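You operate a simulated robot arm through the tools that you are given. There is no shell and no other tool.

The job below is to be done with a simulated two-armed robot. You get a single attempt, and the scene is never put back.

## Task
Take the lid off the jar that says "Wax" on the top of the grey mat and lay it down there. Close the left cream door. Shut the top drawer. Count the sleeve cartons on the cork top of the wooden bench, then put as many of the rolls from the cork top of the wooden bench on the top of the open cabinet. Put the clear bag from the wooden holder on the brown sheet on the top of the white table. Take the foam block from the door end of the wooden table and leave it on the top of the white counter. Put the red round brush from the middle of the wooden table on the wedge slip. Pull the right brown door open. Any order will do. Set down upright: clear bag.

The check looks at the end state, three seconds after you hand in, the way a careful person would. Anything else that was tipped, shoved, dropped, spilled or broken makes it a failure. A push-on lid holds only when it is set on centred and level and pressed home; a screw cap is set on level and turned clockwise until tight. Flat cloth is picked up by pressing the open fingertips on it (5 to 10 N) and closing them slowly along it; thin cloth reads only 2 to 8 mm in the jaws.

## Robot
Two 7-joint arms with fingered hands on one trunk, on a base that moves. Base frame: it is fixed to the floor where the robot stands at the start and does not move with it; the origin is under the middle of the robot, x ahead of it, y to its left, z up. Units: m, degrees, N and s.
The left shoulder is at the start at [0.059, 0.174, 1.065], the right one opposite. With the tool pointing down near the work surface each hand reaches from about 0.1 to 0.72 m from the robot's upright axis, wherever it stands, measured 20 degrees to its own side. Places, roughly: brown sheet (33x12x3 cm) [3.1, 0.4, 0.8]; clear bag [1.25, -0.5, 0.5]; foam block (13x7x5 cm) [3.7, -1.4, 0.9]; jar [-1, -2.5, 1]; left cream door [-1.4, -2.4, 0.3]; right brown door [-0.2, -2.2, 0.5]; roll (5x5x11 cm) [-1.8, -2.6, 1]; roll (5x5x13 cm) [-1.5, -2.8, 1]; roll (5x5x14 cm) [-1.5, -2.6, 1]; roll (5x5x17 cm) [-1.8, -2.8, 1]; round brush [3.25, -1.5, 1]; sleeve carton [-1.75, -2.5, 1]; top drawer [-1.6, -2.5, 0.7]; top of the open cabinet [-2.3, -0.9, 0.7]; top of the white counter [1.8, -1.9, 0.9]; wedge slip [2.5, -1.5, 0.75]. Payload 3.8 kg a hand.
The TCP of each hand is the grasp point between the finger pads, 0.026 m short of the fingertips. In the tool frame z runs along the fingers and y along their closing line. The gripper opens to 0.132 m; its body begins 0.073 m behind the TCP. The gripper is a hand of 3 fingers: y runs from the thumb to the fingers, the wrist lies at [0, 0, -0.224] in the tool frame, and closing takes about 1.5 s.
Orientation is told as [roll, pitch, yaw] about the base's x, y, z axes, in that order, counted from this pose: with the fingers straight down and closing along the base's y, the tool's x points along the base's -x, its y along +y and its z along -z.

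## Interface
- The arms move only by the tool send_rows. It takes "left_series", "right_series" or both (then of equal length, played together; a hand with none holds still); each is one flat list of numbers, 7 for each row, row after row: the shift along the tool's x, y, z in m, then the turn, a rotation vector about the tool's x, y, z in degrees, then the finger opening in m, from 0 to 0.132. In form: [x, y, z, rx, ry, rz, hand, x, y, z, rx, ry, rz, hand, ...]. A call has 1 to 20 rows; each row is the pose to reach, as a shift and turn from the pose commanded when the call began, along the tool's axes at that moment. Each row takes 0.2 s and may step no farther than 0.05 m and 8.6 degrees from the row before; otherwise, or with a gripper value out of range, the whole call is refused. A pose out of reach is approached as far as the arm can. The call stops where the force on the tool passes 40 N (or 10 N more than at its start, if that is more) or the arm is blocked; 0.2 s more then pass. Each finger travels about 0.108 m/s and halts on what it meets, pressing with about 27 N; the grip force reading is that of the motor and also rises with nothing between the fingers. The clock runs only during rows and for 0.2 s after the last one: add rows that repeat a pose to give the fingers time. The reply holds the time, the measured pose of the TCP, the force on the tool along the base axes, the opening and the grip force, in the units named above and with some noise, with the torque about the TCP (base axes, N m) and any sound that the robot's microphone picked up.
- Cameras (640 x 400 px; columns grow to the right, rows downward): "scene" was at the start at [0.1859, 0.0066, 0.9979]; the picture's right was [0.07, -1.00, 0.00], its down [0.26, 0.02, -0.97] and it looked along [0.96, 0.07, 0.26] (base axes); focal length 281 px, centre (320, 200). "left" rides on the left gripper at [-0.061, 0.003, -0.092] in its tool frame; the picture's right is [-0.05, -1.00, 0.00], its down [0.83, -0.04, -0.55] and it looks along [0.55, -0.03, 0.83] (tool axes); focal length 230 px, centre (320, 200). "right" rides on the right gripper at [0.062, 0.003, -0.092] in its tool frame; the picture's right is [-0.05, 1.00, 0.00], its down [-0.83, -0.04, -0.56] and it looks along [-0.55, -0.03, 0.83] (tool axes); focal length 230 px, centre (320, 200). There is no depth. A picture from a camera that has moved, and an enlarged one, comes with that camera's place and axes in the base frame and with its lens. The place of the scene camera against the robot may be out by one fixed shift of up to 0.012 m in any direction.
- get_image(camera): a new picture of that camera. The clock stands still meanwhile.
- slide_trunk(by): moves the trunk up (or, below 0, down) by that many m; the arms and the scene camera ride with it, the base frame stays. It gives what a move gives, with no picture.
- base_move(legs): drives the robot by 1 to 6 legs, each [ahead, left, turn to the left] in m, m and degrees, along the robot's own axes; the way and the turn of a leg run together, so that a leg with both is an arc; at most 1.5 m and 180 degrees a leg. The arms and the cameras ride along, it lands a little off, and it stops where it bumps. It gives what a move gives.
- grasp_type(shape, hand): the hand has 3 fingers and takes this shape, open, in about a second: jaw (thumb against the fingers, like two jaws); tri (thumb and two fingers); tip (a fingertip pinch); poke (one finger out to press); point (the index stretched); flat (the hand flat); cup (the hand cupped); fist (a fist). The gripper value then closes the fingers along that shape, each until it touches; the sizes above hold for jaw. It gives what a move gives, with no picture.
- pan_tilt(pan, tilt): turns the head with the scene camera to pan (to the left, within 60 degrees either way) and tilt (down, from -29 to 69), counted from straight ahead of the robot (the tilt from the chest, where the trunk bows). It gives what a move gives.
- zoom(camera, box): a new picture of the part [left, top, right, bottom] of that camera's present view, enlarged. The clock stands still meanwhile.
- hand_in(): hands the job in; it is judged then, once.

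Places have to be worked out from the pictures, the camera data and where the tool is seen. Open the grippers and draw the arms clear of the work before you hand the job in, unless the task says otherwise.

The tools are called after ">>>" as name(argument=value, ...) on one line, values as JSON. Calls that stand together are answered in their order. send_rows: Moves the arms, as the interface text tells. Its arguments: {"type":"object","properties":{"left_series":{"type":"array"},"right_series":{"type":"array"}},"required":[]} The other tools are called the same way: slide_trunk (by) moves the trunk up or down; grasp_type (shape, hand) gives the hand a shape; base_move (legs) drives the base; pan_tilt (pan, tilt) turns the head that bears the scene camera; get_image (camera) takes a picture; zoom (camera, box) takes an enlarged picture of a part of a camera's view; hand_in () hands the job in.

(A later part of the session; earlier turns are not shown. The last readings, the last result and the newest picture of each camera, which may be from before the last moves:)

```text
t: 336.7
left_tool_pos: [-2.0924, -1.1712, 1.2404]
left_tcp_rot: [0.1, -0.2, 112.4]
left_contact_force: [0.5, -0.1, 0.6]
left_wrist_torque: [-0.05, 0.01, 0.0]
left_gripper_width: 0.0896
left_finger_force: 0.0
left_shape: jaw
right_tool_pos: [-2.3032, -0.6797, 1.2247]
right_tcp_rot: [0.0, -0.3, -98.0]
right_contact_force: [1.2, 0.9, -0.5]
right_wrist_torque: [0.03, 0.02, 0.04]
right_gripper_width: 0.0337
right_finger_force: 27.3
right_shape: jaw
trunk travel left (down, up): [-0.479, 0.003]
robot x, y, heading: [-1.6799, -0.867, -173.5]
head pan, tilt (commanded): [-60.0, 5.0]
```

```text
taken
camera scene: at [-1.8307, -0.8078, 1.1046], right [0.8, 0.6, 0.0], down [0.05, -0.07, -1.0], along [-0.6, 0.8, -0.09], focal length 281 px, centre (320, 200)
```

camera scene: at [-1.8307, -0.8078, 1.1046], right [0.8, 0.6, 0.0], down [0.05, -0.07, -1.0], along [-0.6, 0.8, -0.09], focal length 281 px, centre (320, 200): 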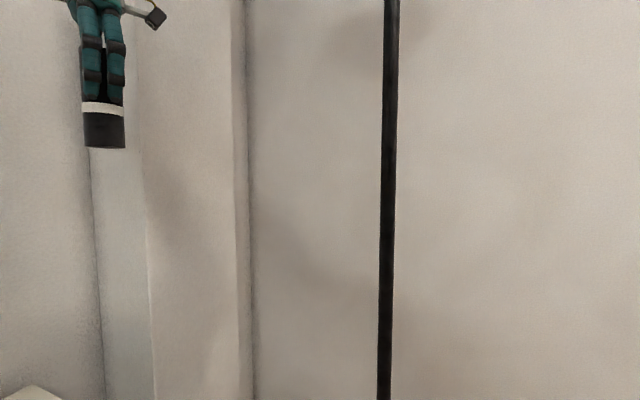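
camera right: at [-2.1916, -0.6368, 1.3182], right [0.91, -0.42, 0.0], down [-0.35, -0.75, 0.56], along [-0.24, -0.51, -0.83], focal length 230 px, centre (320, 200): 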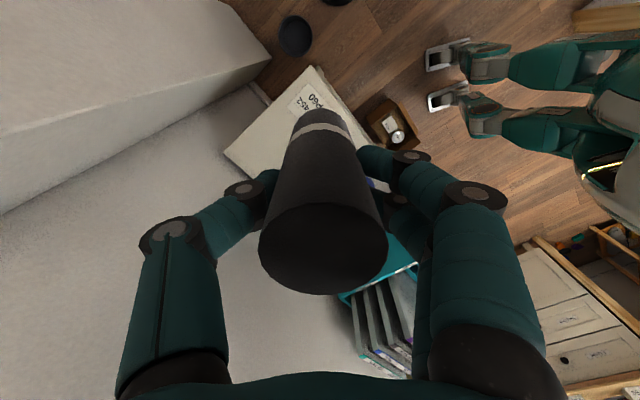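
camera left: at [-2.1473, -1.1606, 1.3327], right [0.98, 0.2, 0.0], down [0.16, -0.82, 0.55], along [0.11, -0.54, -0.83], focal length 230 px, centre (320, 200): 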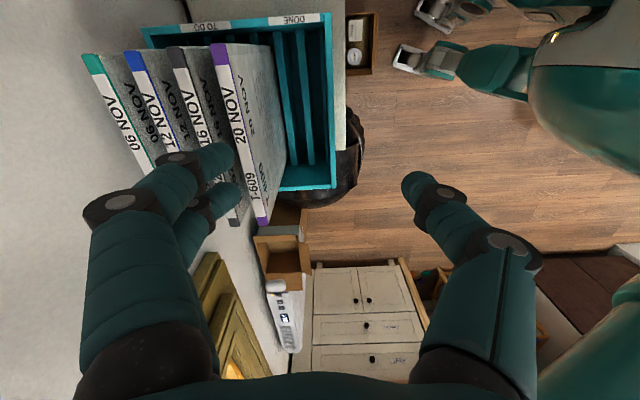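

The pole is upright and clear. I pull the left hand back from above the booklets, lower the trunk 0.12 m, and then move the roll over the free spot at ≈[-2.338, -0.797].

>>> send_rows(left_series=[0.01, -0.036, 0, 0, 0, 0, 0.09, 0.02, -0.072, 0, 0, 0, 0, 0.09, 0.03, -0.108, 0, 0, 0, 0, 0.09, 0.0406, -0.144, 0, 0, 0, 0, 0.09])

>>> slide_trunk(by=-0.12)

>>> pan_tilt(pan=-10, tilt=35)

>>> send_rows(right_series=[-0.024, -0.004, 0.01, 0, 0, 0, 0.02, -0.048, -0.007, 0.02, 0, 0, 0, 0.02, -0.073, -0.011, 0.03, 0, 0, 0, 0.02, -0.097, -0.015, 0.04, 0, 0, 0, 0.02, -0.1215, -0.0184, 0.05, 0, 0, 0, 0.02, -0.1215, -0.0184, 0.07, 0, 0, 0, 0.02])

>>> get_image(camera="scene")

>>> get_image(camera="right")

```text
t: 337.7
left_tool_pos: [-1.945, -1.1527, 1.2385]
left_tcp_rot: [0.1, -0.2, 112.5]
left_contact_force: [0.2, -0.3, 0.4]
left_wrist_torque: [0.0, 0.04, -0.01]
left_gripper_width: 0.0897
left_finger_force: 0.0
left_shape: jaw
right_tool_pos: [-2.3024, -0.6789, 1.226]
right_tcp_rot: [0.1, -0.2, -98.0]
right_contact_force: [-0.1, -0.1, -0.9]
right_wrist_torque: [-0.01, 0.02, 0.02]
right_gripper_width: 0.0341
right_finger_force: 27.3
right_shape: jaw
trunk travel left (down, up): [-0.479, 0.003]
robot x, y, heading: [-1.6792, -0.8677, -172.9]
head pan, tilt (commanded): [-60.0, 5.0]
```

```text
t: 339.2
left_tool_pos: [-1.945, -1.1523, 1.1202]
left_tcp_rot: [0.1, -0.2, 112.4]
left_contact_force: [0.6, 0.8, 0.0]
left_wrist_torque: [0.01, 0.0, -0.01]
left_gripper_width: 0.0895
left_finger_force: 0.0
left_shape: jaw
right_tool_pos: [-2.3402, -0.6826, 0.886]
right_tcp_rot: [19.8, 5.0, -97.0]
right_contact_force: [0.5, 0.0, -0.1]
right_wrist_torque: [-0.02, 0.0, -0.03]
right_gripper_width: 0.0342
right_finger_force: 26.8
right_shape: jaw
trunk travel left (down, up): [-0.359, 0.123]
robot x, y, heading: [-1.6794, -0.8693, -173.0]
head pan, tilt (commanded): [-60.0, 5.0]
```

```text
t: 340.4
left_tool_pos: [-1.9444, -1.1532, 1.1202]
left_tcp_rot: [0.0, -0.2, 112.6]
left_contact_force: [0.6, -0.3, 0.6]
left_wrist_torque: [-0.03, 0.0, 0.02]
left_gripper_width: 0.0897
left_finger_force: 0.0
left_shape: jaw
right_tool_pos: [-2.3401, -0.6829, 0.8862]
right_tcp_rot: [19.8, 5.0, -97.2]
right_contact_force: [0.2, 0.5, 0.4]
right_wrist_torque: [0.01, -0.01, -0.02]
right_gripper_width: 0.0338
right_finger_force: 27.0
right_shape: jaw
trunk travel left (down, up): [-0.359, 0.123]
robot x, y, heading: [-1.6797, -0.8661, -172.8]
head pan, tilt (commanded): [-10.0, 35.0]
```

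```text
t: 341.8
left_tool_pos: [-1.9417, -1.1541, 1.1218]
left_tcp_rot: [0.3, -0.3, 112.5]
left_contact_force: [-0.8, -0.1, -0.6]
left_wrist_torque: [-0.01, -0.04, 0.02]
left_gripper_width: 0.0896
left_finger_force: 0.0
left_shape: jaw
right_tool_pos: [-2.3205, -0.7932, 0.8188]
right_tcp_rot: [19.4, 4.9, -97.1]
right_contact_force: [1.9, 0.1, 35.9]
right_wrist_torque: [0.12, -0.38, -0.05]
right_gripper_width: 0.039
right_finger_force: 27.0
right_shape: jaw
right hand out of reach, approached as far as the arm can: row 1, 2, 3, 4, 5, 6
trunk travel left (down, up): [-0.359, 0.123]
robot x, y, heading: [-1.6808, -0.8675, -173.2]
head pan, tilt (commanded): [-10.0, 35.0]
```

```text
taken
camera scene: at [-1.8447, -0.8753, 0.9029], right [0.05, 1.0, 0.0], down [0.57, -0.03, -0.82], along [-0.82, 0.04, -0.57], focal length 281 px, centre (320, 200)
```

scene: 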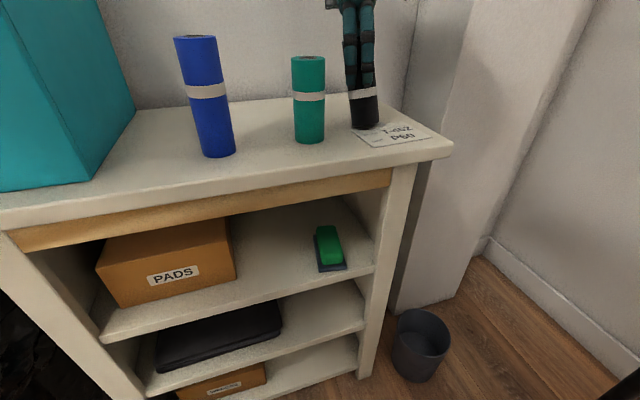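

```text
taken
camera right: at [-2.3415, -0.7364, 0.9105], right [0.92, -0.2, 0.33], down [-0.33, -0.84, 0.44], along [0.19, -0.51, -0.84], focal length 230 px, centre (320, 200)
```

right: 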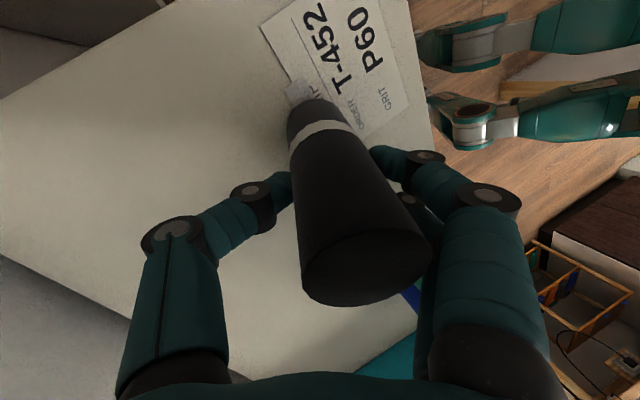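

The arm changed posture during the trunk slide and the tilted roll now presses on the top (36 N). I immediately lift it straight up a few centimetres and level the hand.

>>> send_rows(right_series=[0.001, 0.005, -0.014, 0, 0, 0, 0.02, 0.003, 0.013, -0.037, 0, 0, 0, 0.02, 0.006, 0.023, -0.066, 0, 0, 0, 0.02, 0.008, 0.03, -0.085, 0, 0, 0, 0.02])

>>> get_image(camera="scene")

```text
t: 342.8
left_tool_pos: [-1.944, -1.153, 1.1201]
left_tcp_rot: [0.1, -0.3, 112.5]
left_contact_force: [0.1, 0.3, -0.3]
left_wrist_torque: [0.0, 0.01, -0.01]
left_gripper_width: 0.0894
left_finger_force: 0.1
left_shape: jaw
right_tool_pos: [-2.322, -0.7941, 0.9018]
right_tcp_rot: [19.8, 5.0, -97.1]
right_contact_force: [0.3, 0.2, -0.6]
right_wrist_torque: [-0.03, 0.03, 0.0]
right_gripper_width: 0.0346
right_finger_force: 26.8
right_shape: jaw
right hand out of reach, approached as far as the arm can: row 4
trunk travel left (down, up): [-0.359, 0.123]
robot x, y, heading: [-1.6774, -0.8673, -172.8]
head pan, tilt (commanded): [-10.0, 35.0]
```

```text
taken
camera scene: at [-1.8476, -0.8746, 0.9017], right [0.05, 1.0, 0.0], down [0.57, -0.03, -0.82], along [-0.82, 0.04, -0.57], focal length 281 px, centre (320, 200)
```

scene: 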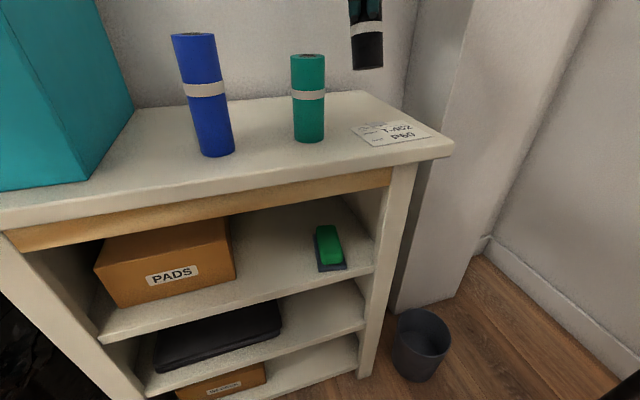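

The roll is off the surface and the card is still in place. I level the hand now.

>>> send_rows(right_series=[0, 0, -0.005, 5, -1.3, 0, 0.02, 0, 0, -0.01, 10, -2.5, 0, 0.02, 0, 0, -0.015, 15, -3.7, 0, 0.02, 0, 0, -0.02, 19.6, -5, 0, 0.02, 0, 0, -0.02, 19.6, -5, 0, 0.02])

>>> get_image(camera="right")

>>> get_image(camera="scene")

```text
t: 343.9
left_tool_pos: [-1.9452, -1.1524, 1.1194]
left_tcp_rot: [0.0, -0.3, 112.5]
left_contact_force: [-0.7, -0.2, -0.4]
left_wrist_torque: [0.0, -0.02, 0.01]
left_gripper_width: 0.0898
left_finger_force: 0.1
left_shape: jaw
right_tool_pos: [-2.3918, -0.8104, 0.9258]
right_tcp_rot: [0.2, 0.1, -98.0]
right_contact_force: [0.2, -0.1, -0.6]
right_wrist_torque: [-0.04, -0.01, 0.0]
right_gripper_width: 0.0348
right_finger_force: 27.3
right_shape: jaw
right hand out of reach, approached as far as the arm can: row 1, 2, 3, 4, 5
trunk travel left (down, up): [-0.359, 0.123]
robot x, y, heading: [-1.6783, -0.8677, -172.9]
head pan, tilt (commanded): [-10.0, 35.0]
```

```text
taken
camera right: at [-2.38, -0.7499, 1.0182], right [0.98, -0.19, 0.0], down [-0.16, -0.82, 0.55], along [-0.1, -0.54, -0.83], focal length 230 px, centre (320, 200)
```

right: 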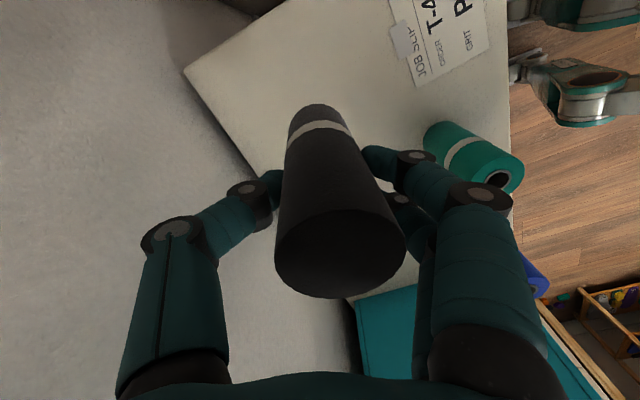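

```text
taken
camera scene: at [-1.8478, -0.8746, 0.9017], right [0.05, 1.0, 0.0], down [0.57, -0.03, -0.82], along [-0.82, 0.04, -0.57], focal length 281 px, centre (320, 200)
```

scene: 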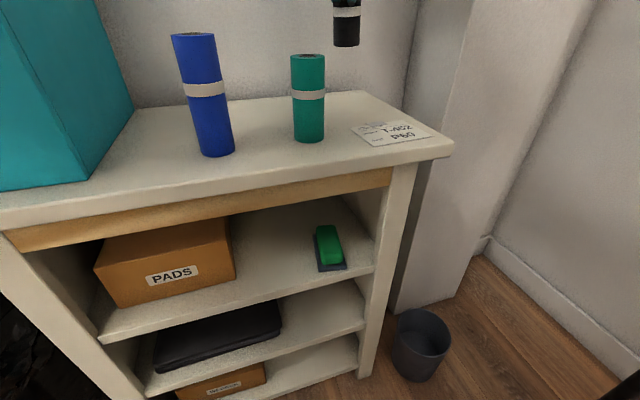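

Level now, hovering behind the card at room (-2.52, -0.164). I back the base 2 cm to give the thumb room from the wall, then lower gently.

>>> base_move(legs=[[-0.022, 0, 0]])

>>> send_rows(right_series=[0, 0, 0.02, 0, 0, 0, 0.02, 0, 0, 0.04, 0, 0, 0, 0.02, 0, 0, 0.06, 0, 0, 0, 0.02, 0, 0, 0.075, 0, 0, 0, 0.02])

>>> get_image(camera="scene")

>>> get_image(camera="right")

```text
t: 344.8
left_tool_pos: [-1.9235, -1.1494, 1.1206]
left_tcp_rot: [-0.1, 0.0, 112.5]
left_contact_force: [-0.5, 0.6, -0.3]
left_wrist_torque: [-0.01, 0.0, 0.01]
left_gripper_width: 0.0897
left_finger_force: 0.0
left_shape: jaw
right_tool_pos: [-2.3699, -0.8066, 0.9262]
right_tcp_rot: [0.3, 0.2, -98.0]
right_contact_force: [0.6, 0.4, -0.4]
right_wrist_torque: [0.02, 0.01, 0.01]
right_gripper_width: 0.0346
right_finger_force: 27.1
right_shape: jaw
trunk travel left (down, up): [-0.359, 0.123]
robot x, y, heading: [-1.6596, -0.8668, -173.2]
head pan, tilt (commanded): [-10.0, 35.0]
```

```text
t: 345.8
left_tool_pos: [-1.9237, -1.1504, 1.1196]
left_tcp_rot: [-0.1, -0.1, 112.4]
left_contact_force: [0.6, 1.1, -0.3]
left_wrist_torque: [0.0, 0.02, 0.0]
left_gripper_width: 0.0897
left_finger_force: 0.2
left_shape: jaw
right_tool_pos: [-2.3743, -0.8079, 0.8478]
right_tcp_rot: [0.4, 0.2, -98.0]
right_contact_force: [-1.2, 0.9, -0.7]
right_wrist_torque: [-0.02, -0.01, -0.04]
right_gripper_width: 0.0348
right_finger_force: 27.3
right_shape: jaw
right hand out of reach, approached as far as the arm can: row 1, 2, 3, 4
trunk travel left (down, up): [-0.359, 0.123]
robot x, y, heading: [-1.6585, -0.8688, -172.8]
head pan, tilt (commanded): [-10.0, 35.0]
```

```text
taken
camera scene: at [-1.8266, -0.8719, 0.9017], right [0.05, 1.0, 0.0], down [0.57, -0.03, -0.82], along [-0.82, 0.04, -0.57], focal length 281 px, centre (320, 200)
```

scene: 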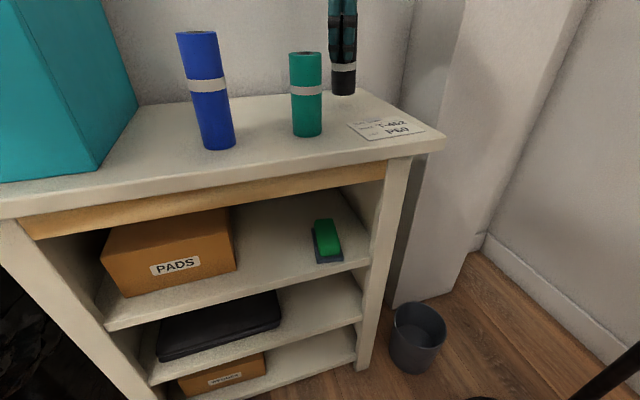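

```text
taken
camera right: at [-2.3637, -0.7482, 0.9404], right [0.98, -0.19, 0.01], down [-0.16, -0.82, 0.55], along [-0.1, -0.54, -0.83], focal length 230 px, centre (320, 200)
```

right: 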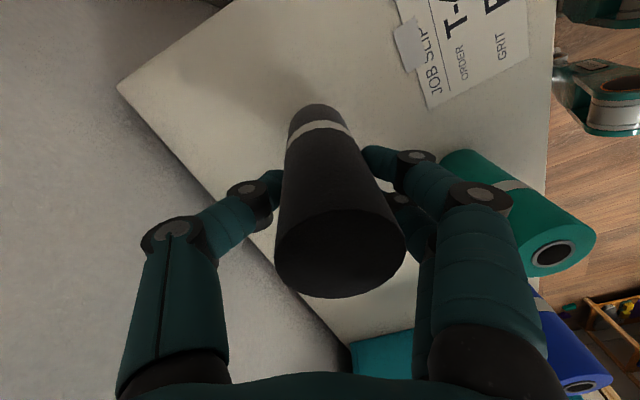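

Level and clear. I lower the remaining ~2 cm in small steps to contact.

>>> send_rows(right_series=[0, 0, 0.008, 0, 0, 0, 0.02, 0, 0, 0.014, 0, 0, 0, 0.02, 0, 0, 0.018, 0, 0, 0, 0.02, 0, 0, 0.022, 0, 0, 0, 0.02])

```text
t: 346.8
left_tool_pos: [-1.9223, -1.1499, 1.1212]
left_tcp_rot: [0.0, -0.2, 112.4]
left_contact_force: [0.1, -0.3, -0.5]
left_wrist_torque: [0.0, 0.02, 0.0]
left_gripper_width: 0.0897
left_finger_force: 0.0
left_shape: jaw
right_tool_pos: [-2.3759, -0.8086, 0.8287]
right_tcp_rot: [0.4, 0.1, -98.0]
right_contact_force: [0.0, -0.8, -0.6]
right_wrist_torque: [0.0, 0.01, -0.01]
right_gripper_width: 0.0345
right_finger_force: 27.2
right_shape: jaw
trunk travel left (down, up): [-0.359, 0.123]
robot x, y, heading: [-1.6567, -0.8672, -173.1]
head pan, tilt (commanded): [-10.0, 35.0]
```

Still no contact at z 0.829; I continue in 2–3 mm steps.

>>> send_rows(right_series=[0, 0, 0.003, 0, 0, 0, 0.02, 0, 0, 0.006, 0, 0, 0, 0.02, 0, 0, 0.009, 0, 0, 0, 0.02])

>>> zoom(camera="scene", box=[240, 0, 480, 150])

```text
t: 347.6
left_tool_pos: [-1.9238, -1.1506, 1.1208]
left_tcp_rot: [0.0, -0.2, 112.4]
left_contact_force: [0.4, 0.8, 0.2]
left_wrist_torque: [-0.01, -0.01, 0.04]
left_gripper_width: 0.0897
left_finger_force: 0.1
left_shape: jaw
right_tool_pos: [-2.3765, -0.8082, 0.8211]
right_tcp_rot: [0.0, 0.1, -98.1]
right_contact_force: [-1.4, 1.7, 10.0]
right_wrist_torque: [0.02, -0.02, 0.03]
right_gripper_width: 0.0347
right_finger_force: 26.8
right_shape: jaw
trunk travel left (down, up): [-0.359, 0.123]
robot x, y, heading: [-1.6572, -0.8643, -172.9]
head pan, tilt (commanded): [-10.0, 35.0]
```

```text
2.67 times, centred on (360, 75) of scene
camera zoom: at [-1.8259, -0.8719, 0.902], right [0.05, 1.0, 0.0], down [0.57, -0.03, -0.82], along [-0.82, 0.04, -0.57], focal length 750 px, centre (213, 533)
```

zoom: 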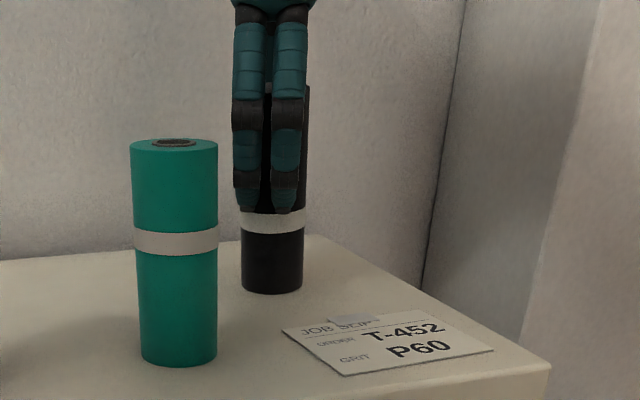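

Contact (10 N) with the roll upright behind the card. I relieve, open, and lift straight up.

>>> send_rows(right_series=[0, 0, -0.002, 0, 0, 0, 0.03, 0, 0, -0.002, 0, 0, 0, 0.045, 0, 0, -0.002, 0, 0, 0, 0.06, 0, 0, -0.002, 0, 0, 0, 0.07, 0, 0, -0.002, 0, 0, 0, 0.07])

>>> get_image(camera="right")

>>> zoom(camera="scene", box=[240, 0, 480, 150])

```text
t: 348.8
left_tool_pos: [-1.9243, -1.1505, 1.1197]
left_tcp_rot: [0.0, -0.2, 112.5]
left_contact_force: [0.0, -0.8, -0.2]
left_wrist_torque: [0.0, 0.0, 0.01]
left_gripper_width: 0.0896
left_finger_force: 0.0
left_shape: jaw
right_tool_pos: [-2.3752, -0.8088, 0.8217]
right_tcp_rot: [0.4, 0.1, -98.0]
right_contact_force: [1.5, -0.4, 0.3]
right_wrist_torque: [0.0, -0.03, 0.0]
right_gripper_width: 0.0693
right_finger_force: 0.0
right_shape: jaw
trunk travel left (down, up): [-0.359, 0.123]
robot x, y, heading: [-1.6553, -0.8635, -172.9]
head pan, tilt (commanded): [-10.0, 35.0]
```

```text
taken
camera right: at [-2.3647, -0.7489, 0.9137], right [0.98, -0.19, 0.0], down [-0.16, -0.82, 0.55], along [-0.1, -0.54, -0.83], focal length 230 px, centre (320, 200)
```

right: 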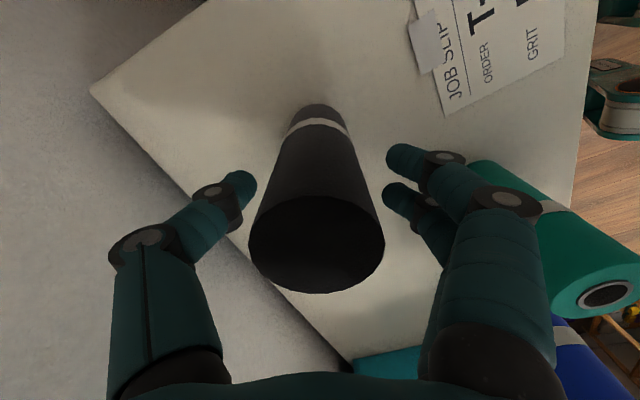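

```text
2.67 times, centred on (360, 75) of scene
camera zoom: at [-1.8265, -0.872, 0.9017], right [0.05, 1.0, 0.0], down [0.57, -0.03, -0.82], along [-0.82, 0.04, -0.57], focal length 750 px, centre (213, 533)
```

zoom: 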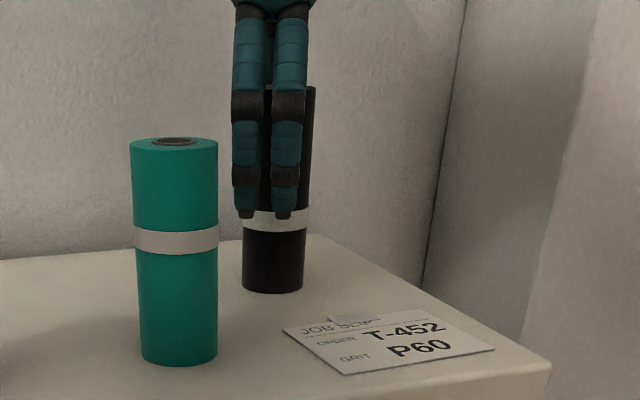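

The roll stands free. I raise the hand straight up.

>>> send_rows(right_series=[0, 0, -0.03, 0, 0, 0, 0.07, 0, 0, -0.06, 0, 0, 0, 0.07, 0, 0, -0.09, 0, 0, 0, 0.07, 0, 0, -0.12, 0, 0, 0, 0.07, 0, 0, -0.16, 0, 0, 0, 0.07, 0, 0, -0.2, 0, 0, 0, 0.07])

>>> get_image(camera="scene")

```text
t: 350.1
left_tool_pos: [-1.923, -1.1517, 1.1206]
left_tcp_rot: [0.0, -0.1, 112.5]
left_contact_force: [-0.3, 0.7, 0.1]
left_wrist_torque: [0.02, 0.01, 0.02]
left_gripper_width: 0.0897
left_finger_force: 0.1
left_shape: jaw
right_tool_pos: [-2.3495, -0.8036, 1.0202]
right_tcp_rot: [0.3, 0.2, -97.9]
right_contact_force: [1.1, -0.4, 0.5]
right_wrist_torque: [0.01, -0.01, -0.03]
right_gripper_width: 0.0695
right_finger_force: 0.0
right_shape: jaw
right hand out of reach, approached as far as the arm can: row 3, 4, 5, 6
trunk travel left (down, up): [-0.359, 0.123]
robot x, y, heading: [-1.6556, -0.8631, -173.1]
head pan, tilt (commanded): [-10.0, 35.0]
```

```text
taken
camera scene: at [-1.8261, -0.8729, 0.9018], right [0.05, 1.0, 0.0], down [0.57, -0.03, -0.82], along [-0.82, 0.04, -0.57], focal length 281 px, centre (320, 200)
```

scene: 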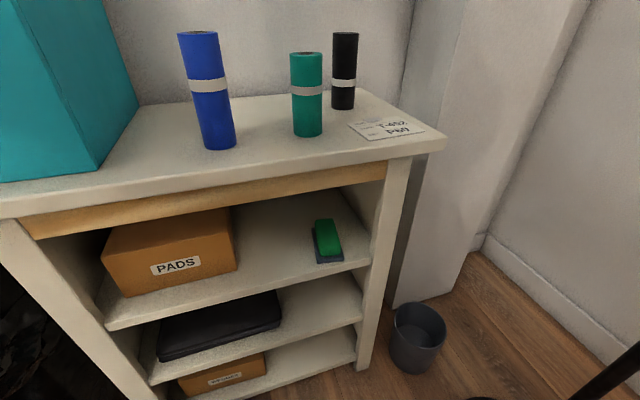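

All three rolls stand upright on the cabinet top. I raise the trunk and fold the right hand back to a neutral pose before leaving.

>>> slide_trunk(by=0.12)

>>> send_rows(right_series=[0.003, 0.013, -0.01, 0, 0, 8, 0.07, 0.006, 0.026, -0.02, 0, 0, 16, 0.07, 0.01, 0.039, -0.02, 0, 0, 24, 0.07, 0.013, 0.052, -0.02, 0, 0, 32, 0.07, 0.017, 0.065, -0.02, 0, 0, 40, 0.07, 0.02, 0.078, -0.02, 0, 0, 48, 0.07, 0.024, 0.091, -0.02, 0, 0, 56, 0.07, 0.027, 0.104, -0.02, 0, 0, 64, 0.07, 0.03, 0.116, -0.02, 0, 0, 72, 0.07])

>>> get_image(camera="scene")

```text
t: 351.6
left_tool_pos: [-1.9253, -1.1512, 1.2391]
left_tcp_rot: [-0.1, -0.1, 112.4]
left_contact_force: [0.3, 0.4, -0.5]
left_wrist_torque: [0.0, 0.01, 0.0]
left_gripper_width: 0.0898
left_finger_force: 0.1
left_shape: jaw
right_tool_pos: [-2.2731, -0.7902, 1.3523]
right_tcp_rot: [-18.7, -4.9, -97.3]
right_contact_force: [0.5, -0.7, 0.3]
right_wrist_torque: [-0.04, -0.04, 0.0]
right_gripper_width: 0.0694
right_finger_force: 0.0
right_shape: jaw
trunk travel left (down, up): [-0.479, 0.003]
robot x, y, heading: [-1.6549, -0.8653, -173.0]
head pan, tilt (commanded): [-10.0, 35.0]
```

```text
t: 353.6
left_tool_pos: [-1.9235, -1.1497, 1.2405]
left_tcp_rot: [0.1, -0.1, 112.3]
left_contact_force: [0.0, -0.2, 0.4]
left_wrist_torque: [0.0, 0.0, 0.0]
left_gripper_width: 0.0898
left_finger_force: 0.1
left_shape: jaw
right_tool_pos: [-2.1523, -0.7777, 1.3332]
right_tcp_rot: [-0.9, -19.3, -170.0]
right_contact_force: [-0.3, 0.4, -0.4]
right_wrist_torque: [0.0, 0.02, -0.01]
right_gripper_width: 0.0694
right_finger_force: 0.1
right_shape: jaw
trunk travel left (down, up): [-0.479, 0.003]
robot x, y, heading: [-1.6598, -0.866, -172.5]
head pan, tilt (commanded): [-10.0, 35.0]
```

```text
taken
camera scene: at [-1.8418, -0.8737, 1.0565], right [0.05, 1.0, 0.0], down [0.57, -0.03, -0.82], along [-0.82, 0.04, -0.57], focal length 281 px, centre (320, 200)
```

scene: 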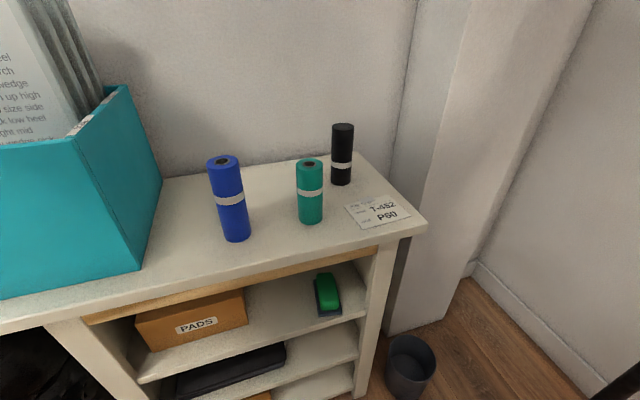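

Rolls are stable (3 of them, matching the 3 cartons). Next is the brown door: I back away diagonally to the aisle and turn to face along it.

>>> base_move(legs=[[-0.1, 0.3, 0], [-0.12, 0.39, 0], [0, 0, 97]])

>>> pan_tilt(pan=55, tilt=30)

>>> get_image(camera="scene")

>>> pan_tilt(pan=0, tilt=25)

>>> get_image(camera="scene")

```text
t: 364.6
left_tool_pos: [-1.0292, -1.7425, 1.2412]
left_tcp_rot: [0.0, -0.2, -148.2]
left_contact_force: [0.4, 0.8, 0.2]
left_wrist_torque: [0.0, 0.0, 0.0]
left_gripper_width: 0.0898
left_finger_force: 0.1
left_shape: jaw
right_tool_pos: [-1.3637, -2.0275, 1.3344]
right_tcp_rot: [-1.1, -19.3, -70.5]
right_contact_force: [0.6, -1.4, 0.0]
right_wrist_torque: [-0.03, -0.01, 0.0]
right_gripper_width: 0.0695
right_finger_force: 0.0
right_shape: jaw
trunk travel left (down, up): [-0.479, 0.003]
robot x, y, heading: [-1.3542, -1.5266, -73.5]
head pan, tilt (commanded): [-10.0, 35.0]
```

```text
t: 366.0
left_tool_pos: [-1.0311, -1.7408, 1.2388]
left_tcp_rot: [0.0, -0.2, -148.2]
left_contact_force: [-0.7, 0.5, 0.2]
left_wrist_torque: [0.01, -0.02, 0.0]
left_gripper_width: 0.09
left_finger_force: 0.0
left_shape: jaw
right_tool_pos: [-1.3627, -2.0288, 1.3336]
right_tcp_rot: [-1.1, -19.3, -70.5]
right_contact_force: [-0.1, -0.3, -0.6]
right_wrist_torque: [-0.04, -0.01, 0.01]
right_gripper_width: 0.0695
right_finger_force: 0.1
right_shape: jaw
trunk travel left (down, up): [-0.479, 0.003]
robot x, y, heading: [-1.3516, -1.5207, -73.5]
head pan, tilt (commanded): [55.0, 30.0]
```

```text
taken
camera scene: at [-1.2273, -1.6569, 1.0642], right [-0.32, -0.95, 0.0], down [-0.47, 0.16, -0.87], along [0.82, -0.28, -0.5], focal length 281 px, centre (320, 200)
```

scene: 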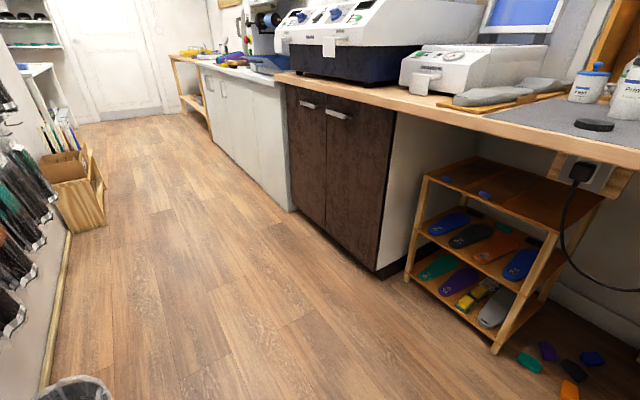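

```text
t: 367.2
left_tool_pos: [-1.0304, -1.7403, 1.2399]
left_tcp_rot: [0.0, -0.2, -148.2]
left_contact_force: [0.0, -0.1, 0.3]
left_wrist_torque: [-0.01, 0.04, -0.03]
left_gripper_width: 0.0897
left_finger_force: 0.1
left_shape: jaw
right_tool_pos: [-1.3632, -2.0274, 1.3338]
right_tcp_rot: [-1.1, -19.3, -70.6]
right_contact_force: [0.5, 1.1, 0.5]
right_wrist_torque: [-0.01, -0.01, -0.02]
right_gripper_width: 0.0693
right_finger_force: 0.0
right_shape: jaw
trunk travel left (down, up): [-0.479, 0.003]
robot x, y, heading: [-1.353, -1.5223, -73.6]
head pan, tilt (commanded): [0.0, 25.0]
```

```text
taken
camera scene: at [-1.2869, -1.7163, 1.0722], right [-0.96, -0.28, 0.0], down [-0.12, 0.41, -0.91], along [0.26, -0.87, -0.42], focal length 281 px, centre (320, 200)
```

scene: 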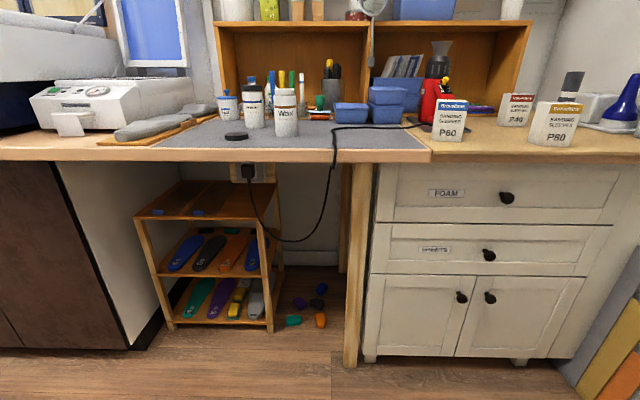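

P60 sits ~1.5 cm left of where it was; since I'm next to it, I'll nudge it back. I drive in front of the cork section again.

>>> base_move(legs=[[0.15, -0.37, -1.4], [0.24, 0, 0]])

>>> pan_tilt(pan=0, tilt=30)

>>> get_image(camera="scene")

>>> get_image(camera="right")

```text
t: 372.4
left_tool_pos: [-1.2847, -2.2277, 1.2429]
left_tcp_rot: [0.1, -0.2, -149.7]
left_contact_force: [-0.5, -0.1, 0.6]
left_wrist_torque: [-0.01, 0.02, 0.0]
left_gripper_width: 0.0898
left_finger_force: 0.1
left_shape: jaw
right_tool_pos: [-1.6237, -2.5076, 1.3347]
right_tcp_rot: [-1.1, -19.3, -71.9]
right_contact_force: [0.0, -0.6, -0.5]
right_wrist_torque: [0.01, 0.02, -0.02]
right_gripper_width: 0.0696
right_finger_force: 0.1
right_shape: jaw
trunk travel left (down, up): [-0.479, 0.003]
robot x, y, heading: [-1.6066, -2.0043, -74.6]
head pan, tilt (commanded): [0.0, 25.0]
```

```text
t: 373.1
left_tool_pos: [-1.2856, -2.229, 1.2409]
left_tcp_rot: [0.1, -0.2, -149.5]
left_contact_force: [-0.1, 0.4, -0.6]
left_wrist_torque: [0.0, 0.03, -0.01]
left_gripper_width: 0.0895
left_finger_force: 0.0
left_shape: jaw
right_tool_pos: [-1.6237, -2.509, 1.333]
right_tcp_rot: [-1.2, -19.2, -71.9]
right_contact_force: [-0.6, 0.2, 0.5]
right_wrist_torque: [0.02, -0.04, 0.03]
right_gripper_width: 0.0695
right_finger_force: 0.1
right_shape: jaw
trunk travel left (down, up): [-0.479, 0.003]
robot x, y, heading: [-1.6025, -2.0043, -74.9]
head pan, tilt (commanded): [0.0, 30.0]
```

```text
taken
camera scene: at [-1.5416, -2.1961, 1.0641], right [-0.97, -0.26, 0.0], down [-0.13, 0.48, -0.87], along [0.22, -0.84, -0.5], focal length 281 px, centre (320, 200)
```

scene: 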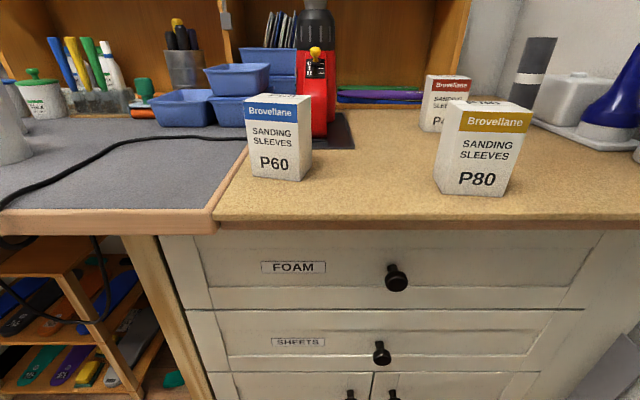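

```text
taken
camera right: at [-1.6467, -2.4226, 1.4005], right [0.97, 0.26, 0.0], down [0.16, -0.58, 0.8], along [0.21, -0.77, -0.6], focal length 230 px, centre (320, 200)
```

right: 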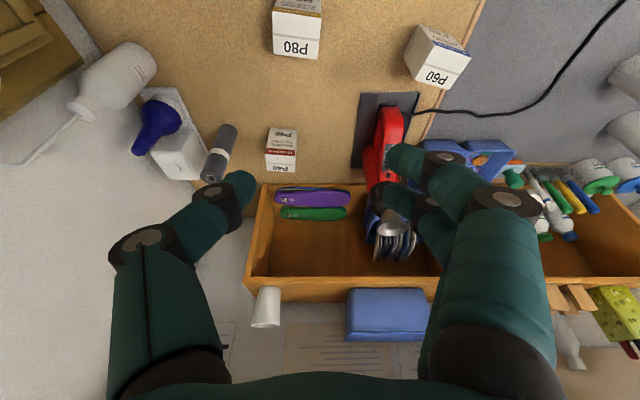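

I zoom on P60 to get its present corners accurately.

>>> zoom(camera="scene", box=[200, 80, 360, 220])

>>> zoom(camera="right", box=[240, 0, 500, 130])

```text
2.86 times, centred on (280, 150) of scene
camera zoom: at [-1.5416, -2.1961, 1.0641], right [-0.97, -0.26, 0.0], down [-0.13, 0.48, -0.87], along [0.22, -0.84, -0.5], focal length 804 px, centre (434, 343)
```

zoom: 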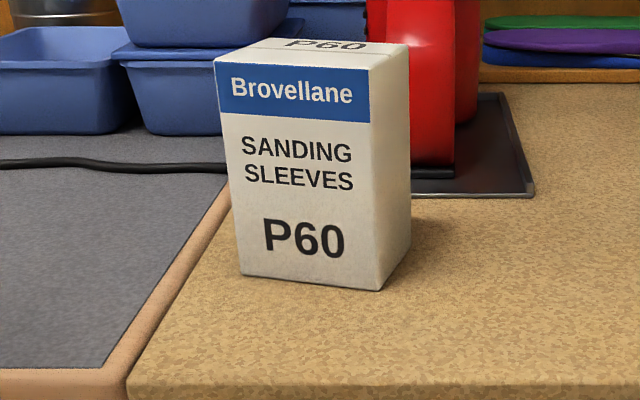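

```text
2.46 times, centred on (370, 65) of right
camera zoom: at [-1.6467, -2.4226, 1.4005], right [0.97, 0.26, 0.0], down [0.16, -0.58, 0.8], along [0.21, -0.77, -0.6], focal length 566 px, centre (197, 532)
```

zoom: 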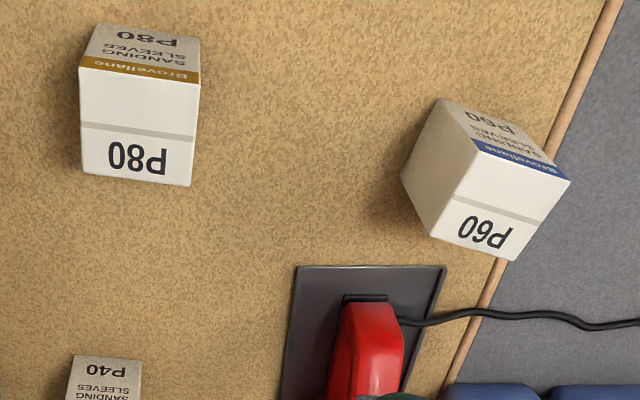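

P60's left face is at x≈-1.362 and should be ≈1.3 cm further right. I bring the closed left hand down beside its left face, near the front.

>>> send_rows(left_series=[-0.025, 0.034, 0, 0, 0, 0, 0.07, -0.05, 0.068, 0, 0, 0, 0, 0.05, -0.075, 0.102, 0, 0, 0, 0, 0.03, -0.1, 0.136, 0, 0, 0, 0, 0.01, -0.125, 0.17, 0, 0, 0, 0, 0, -0.15, 0.204, 0, 0, 0, 0, 0, -0.1745, 0.2384, 0, 0, 0, 0, 0, -0.1745, 0.2384, 0.04, 0, 0, 0, 0, -0.1745, 0.2384, 0.08, 0, 0, 0, 0, -0.1745, 0.2384, 0.12, 0, 0, 0, 0, -0.1745, 0.2384, 0.16, 0, 0, 0, 0, -0.1745, 0.2384, 0.2, 0, 0, 0, 0, -0.1745, 0.2384, 0.24, 0, 0, 0, 0, -0.1745, 0.2384, 0.272, 0, 0, 0, 0])

>>> get_image(camera="left")

>>> zoom(camera="scene", box=[200, 80, 360, 220])

```text
t: 376.1
left_tool_pos: [-1.3145, -2.5231, 0.9678]
left_tcp_rot: [0.0, -0.2, -149.6]
left_contact_force: [0.5, 0.9, 0.2]
left_wrist_torque: [0.04, 0.0, -0.03]
left_gripper_width: 0.0001
left_finger_force: 26.6
left_shape: jaw
right_tool_pos: [-1.6243, -2.5076, 1.3344]
right_tcp_rot: [-1.2, -19.2, -71.9]
right_contact_force: [-0.4, -0.3, 0.2]
right_wrist_torque: [0.0, -0.04, -0.01]
right_gripper_width: 0.0695
right_finger_force: 0.1
right_shape: jaw
trunk travel left (down, up): [-0.479, 0.003]
robot x, y, heading: [-1.6012, -2.005, -74.9]
head pan, tilt (commanded): [0.0, 30.0]
```

```text
taken
camera left: at [-1.366, -2.5572, 1.0601], right [-0.55, 0.83, 0.0], down [0.7, 0.46, 0.55], along [0.46, 0.3, -0.83], focal length 230 px, centre (320, 200)
```

left: 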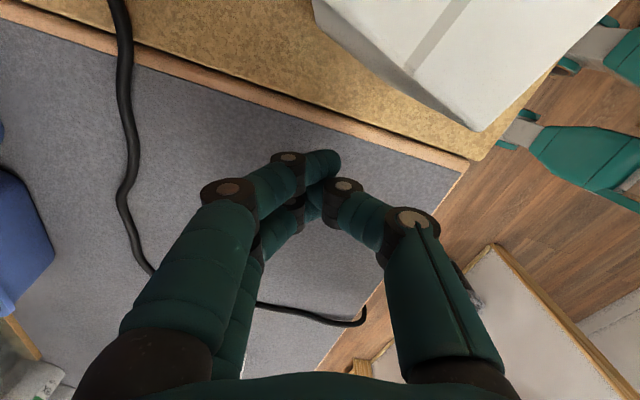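

```text
2.86 times, centred on (280, 150) of scene
camera zoom: at [-1.5415, -2.196, 1.0641], right [-0.97, -0.26, 0.0], down [-0.13, 0.48, -0.87], along [0.22, -0.84, -0.5], focal length 804 px, centre (434, 343)
```

zoom: 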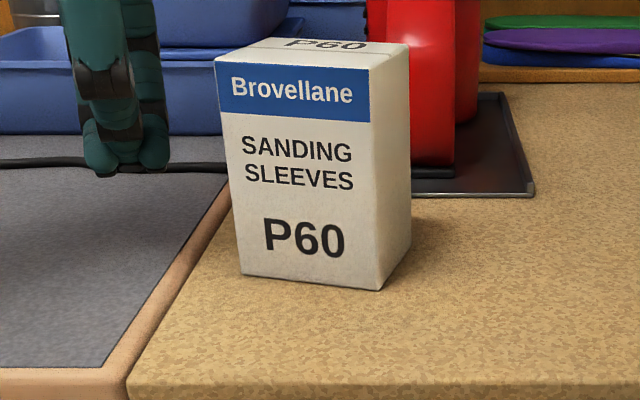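

The fingertips are ~3 cm left of P60. I move right in small steps to touch and push by about 1.3 cm.

>>> send_rows(left_series=[-0.0086, -0.0051, 0, 0, 0, 0, 0, -0.0172, -0.0102, 0, 0, 0, 0, 0, -0.0241, -0.0142, 0, 0, 0, 0, 0, -0.0293, -0.0173, 0, 0, 0, 0, 0])

>>> zoom(camera="scene", box=[200, 80, 360, 220])

```text
t: 377.1
left_tool_pos: [-1.3489, -2.5233, 0.9676]
left_tcp_rot: [0.0, -0.2, -149.6]
left_contact_force: [-0.5, -0.5, 0.2]
left_wrist_torque: [0.01, 0.01, 0.01]
left_gripper_width: 0.0001
left_finger_force: 27.2
left_shape: jaw
right_tool_pos: [-1.6236, -2.5076, 1.3332]
right_tcp_rot: [-1.1, -19.4, -71.8]
right_contact_force: [-0.3, -0.1, 0.5]
right_wrist_torque: [-0.04, 0.0, -0.03]
right_gripper_width: 0.0693
right_finger_force: 0.1
right_shape: jaw
trunk travel left (down, up): [-0.479, 0.003]
robot x, y, heading: [-1.6056, -2.003, -75.1]
head pan, tilt (commanded): [0.0, 30.0]
```

```text
2.86 times, centred on (280, 150) of scene
camera zoom: at [-1.5417, -2.1958, 1.0642], right [-0.97, -0.26, 0.0], down [-0.13, 0.48, -0.87], along [0.22, -0.84, -0.5], focal length 804 px, centre (434, 343)
```

zoom: 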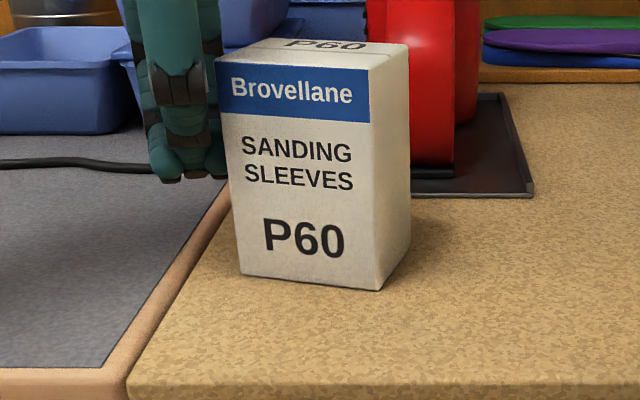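

Just at contact. I push on in 4 mm steps and check the carton's shift (target ≈27 px right in this zoom).

>>> send_rows(left_series=[-0.0035, -0.002, 0, 0, 0, 0, 0, -0.0069, -0.0041, 0, 0, 0, 0, 0, -0.0103, -0.0061, 0, 0, 0, 0, 0])

>>> zoom(camera="scene", box=[200, 80, 360, 220])

```text
t: 377.9
left_tool_pos: [-1.3613, -2.5251, 0.9691]
left_tcp_rot: [0.0, -0.2, -149.6]
left_contact_force: [1.0, -0.1, 0.4]
left_wrist_torque: [0.01, -0.03, -0.01]
left_gripper_width: 0.0
left_finger_force: 26.8
left_shape: jaw
right_tool_pos: [-1.6242, -2.5077, 1.3341]
right_tcp_rot: [-1.1, -19.3, -71.9]
right_contact_force: [0.2, 0.1, 0.0]
right_wrist_torque: [-0.01, -0.01, 0.01]
right_gripper_width: 0.0691
right_finger_force: 0.2
right_shape: jaw
trunk travel left (down, up): [-0.479, 0.003]
robot x, y, heading: [-1.6044, -2.0086, -74.8]
head pan, tilt (commanded): [0.0, 30.0]
```

```text
2.86 times, centred on (280, 150) of scene
camera zoom: at [-1.5417, -2.1958, 1.0642], right [-0.97, -0.26, 0.0], down [-0.13, 0.48, -0.87], along [0.22, -0.84, -0.5], focal length 804 px, centre (434, 343)
```

zoom: 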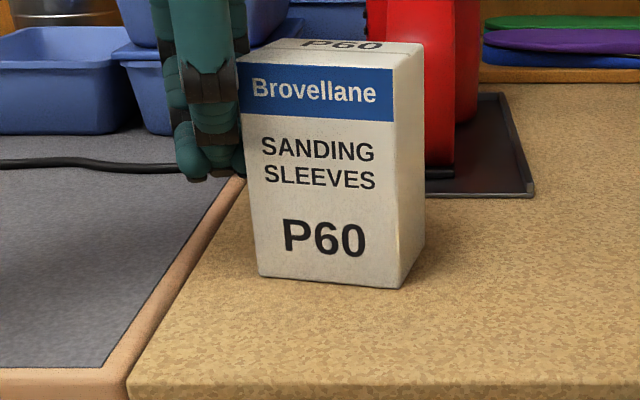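

P60 moved back ≈1 cm and is close to its original spot. I retract the left hand: away, up, and back.

>>> send_rows(left_series=[0.017, 0.01, 0, 0, 0, 0, 0, 0.0345, 0.0203, 0, 0, 0, 0, 0, 0.0345, 0.0203, -0.04, 0, 0, 0, 0.02, 0.0345, 0.0203, -0.08, 0, 0, 0, 0.04, 0.0345, 0.0203, -0.12, 0, 0, 0, 0.06, 0.0345, 0.0203, -0.16, 0, 0, 0, 0.08, 0.0345, 0.0203, -0.2, 0, 0, 0, 0.08, 0.0345, 0.0203, -0.24, 0, 0, 0, 0.08, 0.05, -0.02, -0.26, 0, 0, 0, 0.08, 0.07, -0.06, -0.27, 0, 0, 0, 0.08, 0.09, -0.1, -0.27, 0, 0, 0, 0.08])

>>> base_move(legs=[[-0.42, 0, 0], [0, 0.6, 0]])

>>> get_image(camera="scene")

>>> pan_tilt(pan=60, tilt=30)

>>> get_image(camera="scene")

```text
t: 380.3
left_tool_pos: [-1.3336, -2.3904, 1.2386]
left_tcp_rot: [0.1, -0.2, -149.6]
left_contact_force: [0.7, 0.6, -0.2]
left_wrist_torque: [-0.02, -0.02, 0.02]
left_gripper_width: 0.0795
left_finger_force: 0.0
left_shape: jaw
right_tool_pos: [-1.6234, -2.5066, 1.3357]
right_tcp_rot: [-1.1, -19.3, -71.9]
right_contact_force: [-0.7, 0.0, 0.6]
right_wrist_torque: [-0.02, -0.01, 0.01]
right_gripper_width: 0.0694
right_finger_force: 0.1
right_shape: jaw
trunk travel left (down, up): [-0.479, 0.003]
robot x, y, heading: [-1.6029, -2.005, -75.1]
head pan, tilt (commanded): [0.0, 30.0]
```

```text
t: 382.8
left_tool_pos: [-1.4355, -1.9971, 1.2393]
left_tcp_rot: [0.3, -0.3, -149.5]
left_contact_force: [-0.3, -0.4, 0.7]
left_wrist_torque: [-0.04, 0.01, -0.01]
left_gripper_width: 0.0794
left_finger_force: 0.0
left_shape: jaw
right_tool_pos: [-1.7244, -2.1134, 1.3361]
right_tcp_rot: [-1.1, -19.5, -71.8]
right_contact_force: [-0.1, 0.0, 0.9]
right_wrist_torque: [-0.02, 0.01, 0.02]
right_gripper_width: 0.0695
right_finger_force: 0.0
right_shape: jaw
trunk travel left (down, up): [-0.479, 0.003]
robot x, y, heading: [-1.7045, -1.61, -75.2]
head pan, tilt (commanded): [0.0, 30.0]
stopped in leg 1: the robot was blocked; the commanded pose is now the measured one
```

```text
taken
camera scene: at [-1.6429, -1.8028, 1.065], right [-0.97, -0.26, 0.0], down [-0.13, 0.48, -0.87], along [0.23, -0.84, -0.5], focal length 281 px, centre (320, 200)
```

scene: 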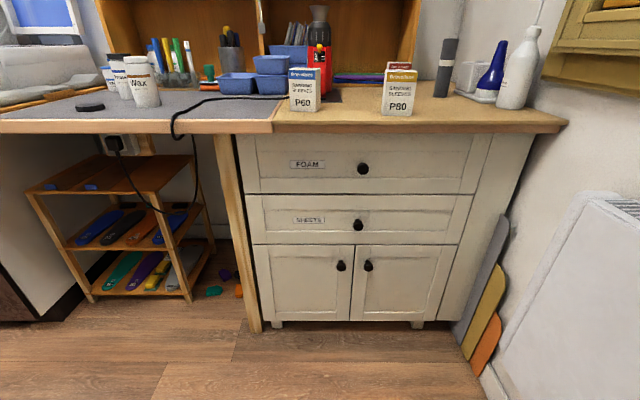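

```text
t: 384.1
left_tool_pos: [-1.4345, -2.0005, 1.237]
left_tcp_rot: [0.2, -0.3, -149.4]
left_contact_force: [0.4, 0.1, -0.3]
left_wrist_torque: [0.02, -0.01, -0.03]
left_gripper_width: 0.0795
left_finger_force: 0.1
left_shape: jaw
right_tool_pos: [-1.7249, -2.1173, 1.3335]
right_tcp_rot: [-1.1, -19.2, -71.7]
right_contact_force: [0.0, -0.7, 0.0]
right_wrist_torque: [0.03, 0.02, 0.0]
right_gripper_width: 0.0696
right_finger_force: 0.1
right_shape: jaw
trunk travel left (down, up): [-0.479, 0.003]
robot x, y, heading: [-1.7075, -1.6159, -74.9]
head pan, tilt (commanded): [60.0, 30.0]
```

```text
taken
camera scene: at [-1.5789, -1.7411, 1.0642], right [-0.26, -0.97, 0.0], down [-0.48, 0.13, -0.87], along [0.84, -0.22, -0.5], focal length 281 px, centre (320, 200)
```

scene: 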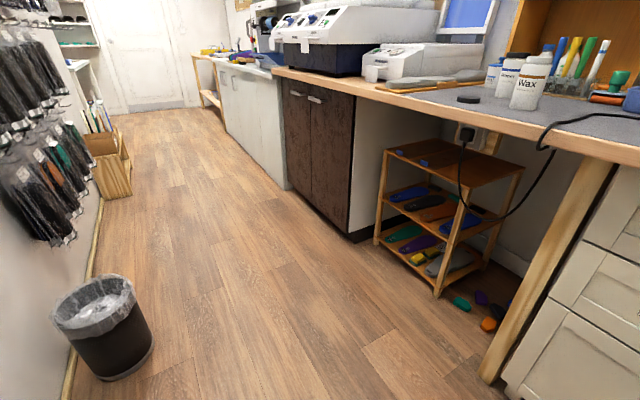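

P60 and the rest look right. I go ahead 0.27 m (to clear the basket by the rack) and then move left along the aisle toward the brown cabinet.

>>> base_move(legs=[[0.27, 0, 0], [0, 0.65, 0], [0, 0.65, 0]])

>>> pan_tilt(pan=0, tilt=30)

>>> get_image(camera="scene")

```text
t: 397.7
left_tool_pos: [-0.0828, -1.9119, 1.2376]
left_tcp_rot: [0.1, -0.2, -148.8]
left_contact_force: [0.1, -0.5, 0.1]
left_wrist_torque: [0.0, -0.01, -0.03]
left_gripper_width: 0.0796
left_finger_force: 0.0
left_shape: jaw
right_tool_pos: [-0.3717, -2.0331, 1.3332]
right_tcp_rot: [-1.2, -19.3, -71.0]
right_contact_force: [0.2, 0.5, 0.0]
right_wrist_torque: [0.04, 0.01, -0.03]
right_gripper_width: 0.0692
right_finger_force: 0.1
right_shape: jaw
trunk travel left (down, up): [-0.479, 0.003]
robot x, y, heading: [-0.3597, -1.5274, -74.4]
head pan, tilt (commanded): [60.0, 30.0]
```

```text
t: 399.0
left_tool_pos: [-0.0827, -1.9128, 1.2371]
left_tcp_rot: [0.2, -0.2, -148.7]
left_contact_force: [0.1, 0.2, 0.4]
left_wrist_torque: [0.01, 0.0, 0.0]
left_gripper_width: 0.0794
left_finger_force: 0.1
left_shape: jaw
right_tool_pos: [-0.372, -2.0328, 1.3325]
right_tcp_rot: [-1.1, -19.3, -71.1]
right_contact_force: [-0.6, -0.3, 0.1]
right_wrist_torque: [0.02, 0.01, -0.03]
right_gripper_width: 0.0691
right_finger_force: 0.1
right_shape: jaw
trunk travel left (down, up): [-0.479, 0.003]
robot x, y, heading: [-0.3595, -1.5316, -74.0]
head pan, tilt (commanded): [0.0, 30.0]
```

```text
taken
camera scene: at [-0.2935, -1.7206, 1.0642], right [-0.96, -0.27, 0.0], down [-0.14, 0.48, -0.87], along [0.24, -0.83, -0.5], focal length 281 px, centre (320, 200)
```

scene: 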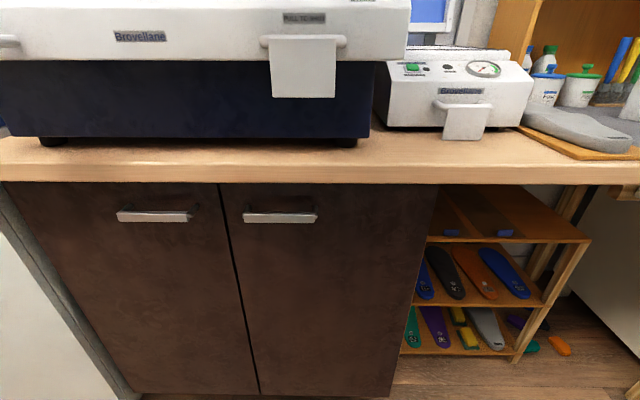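

I'm facing the brown cabinet; the right door's bar handle is at about (280, 217). I zoom in on it.

>>> zoom(camera="scene", box=[200, 180, 360, 280])

```text
4.00 times, centred on (280, 230) of scene
camera zoom: at [-0.2935, -1.7206, 1.0642], right [-0.96, -0.27, 0.0], down [-0.14, 0.48, -0.87], along [0.24, -0.83, -0.5], focal length 1125 px, centre (480, 80)
```

zoom: 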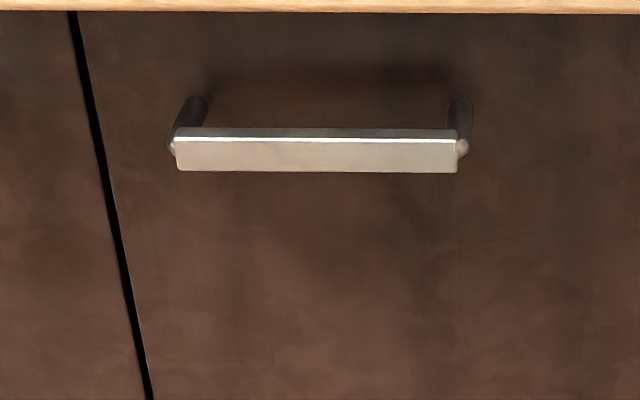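

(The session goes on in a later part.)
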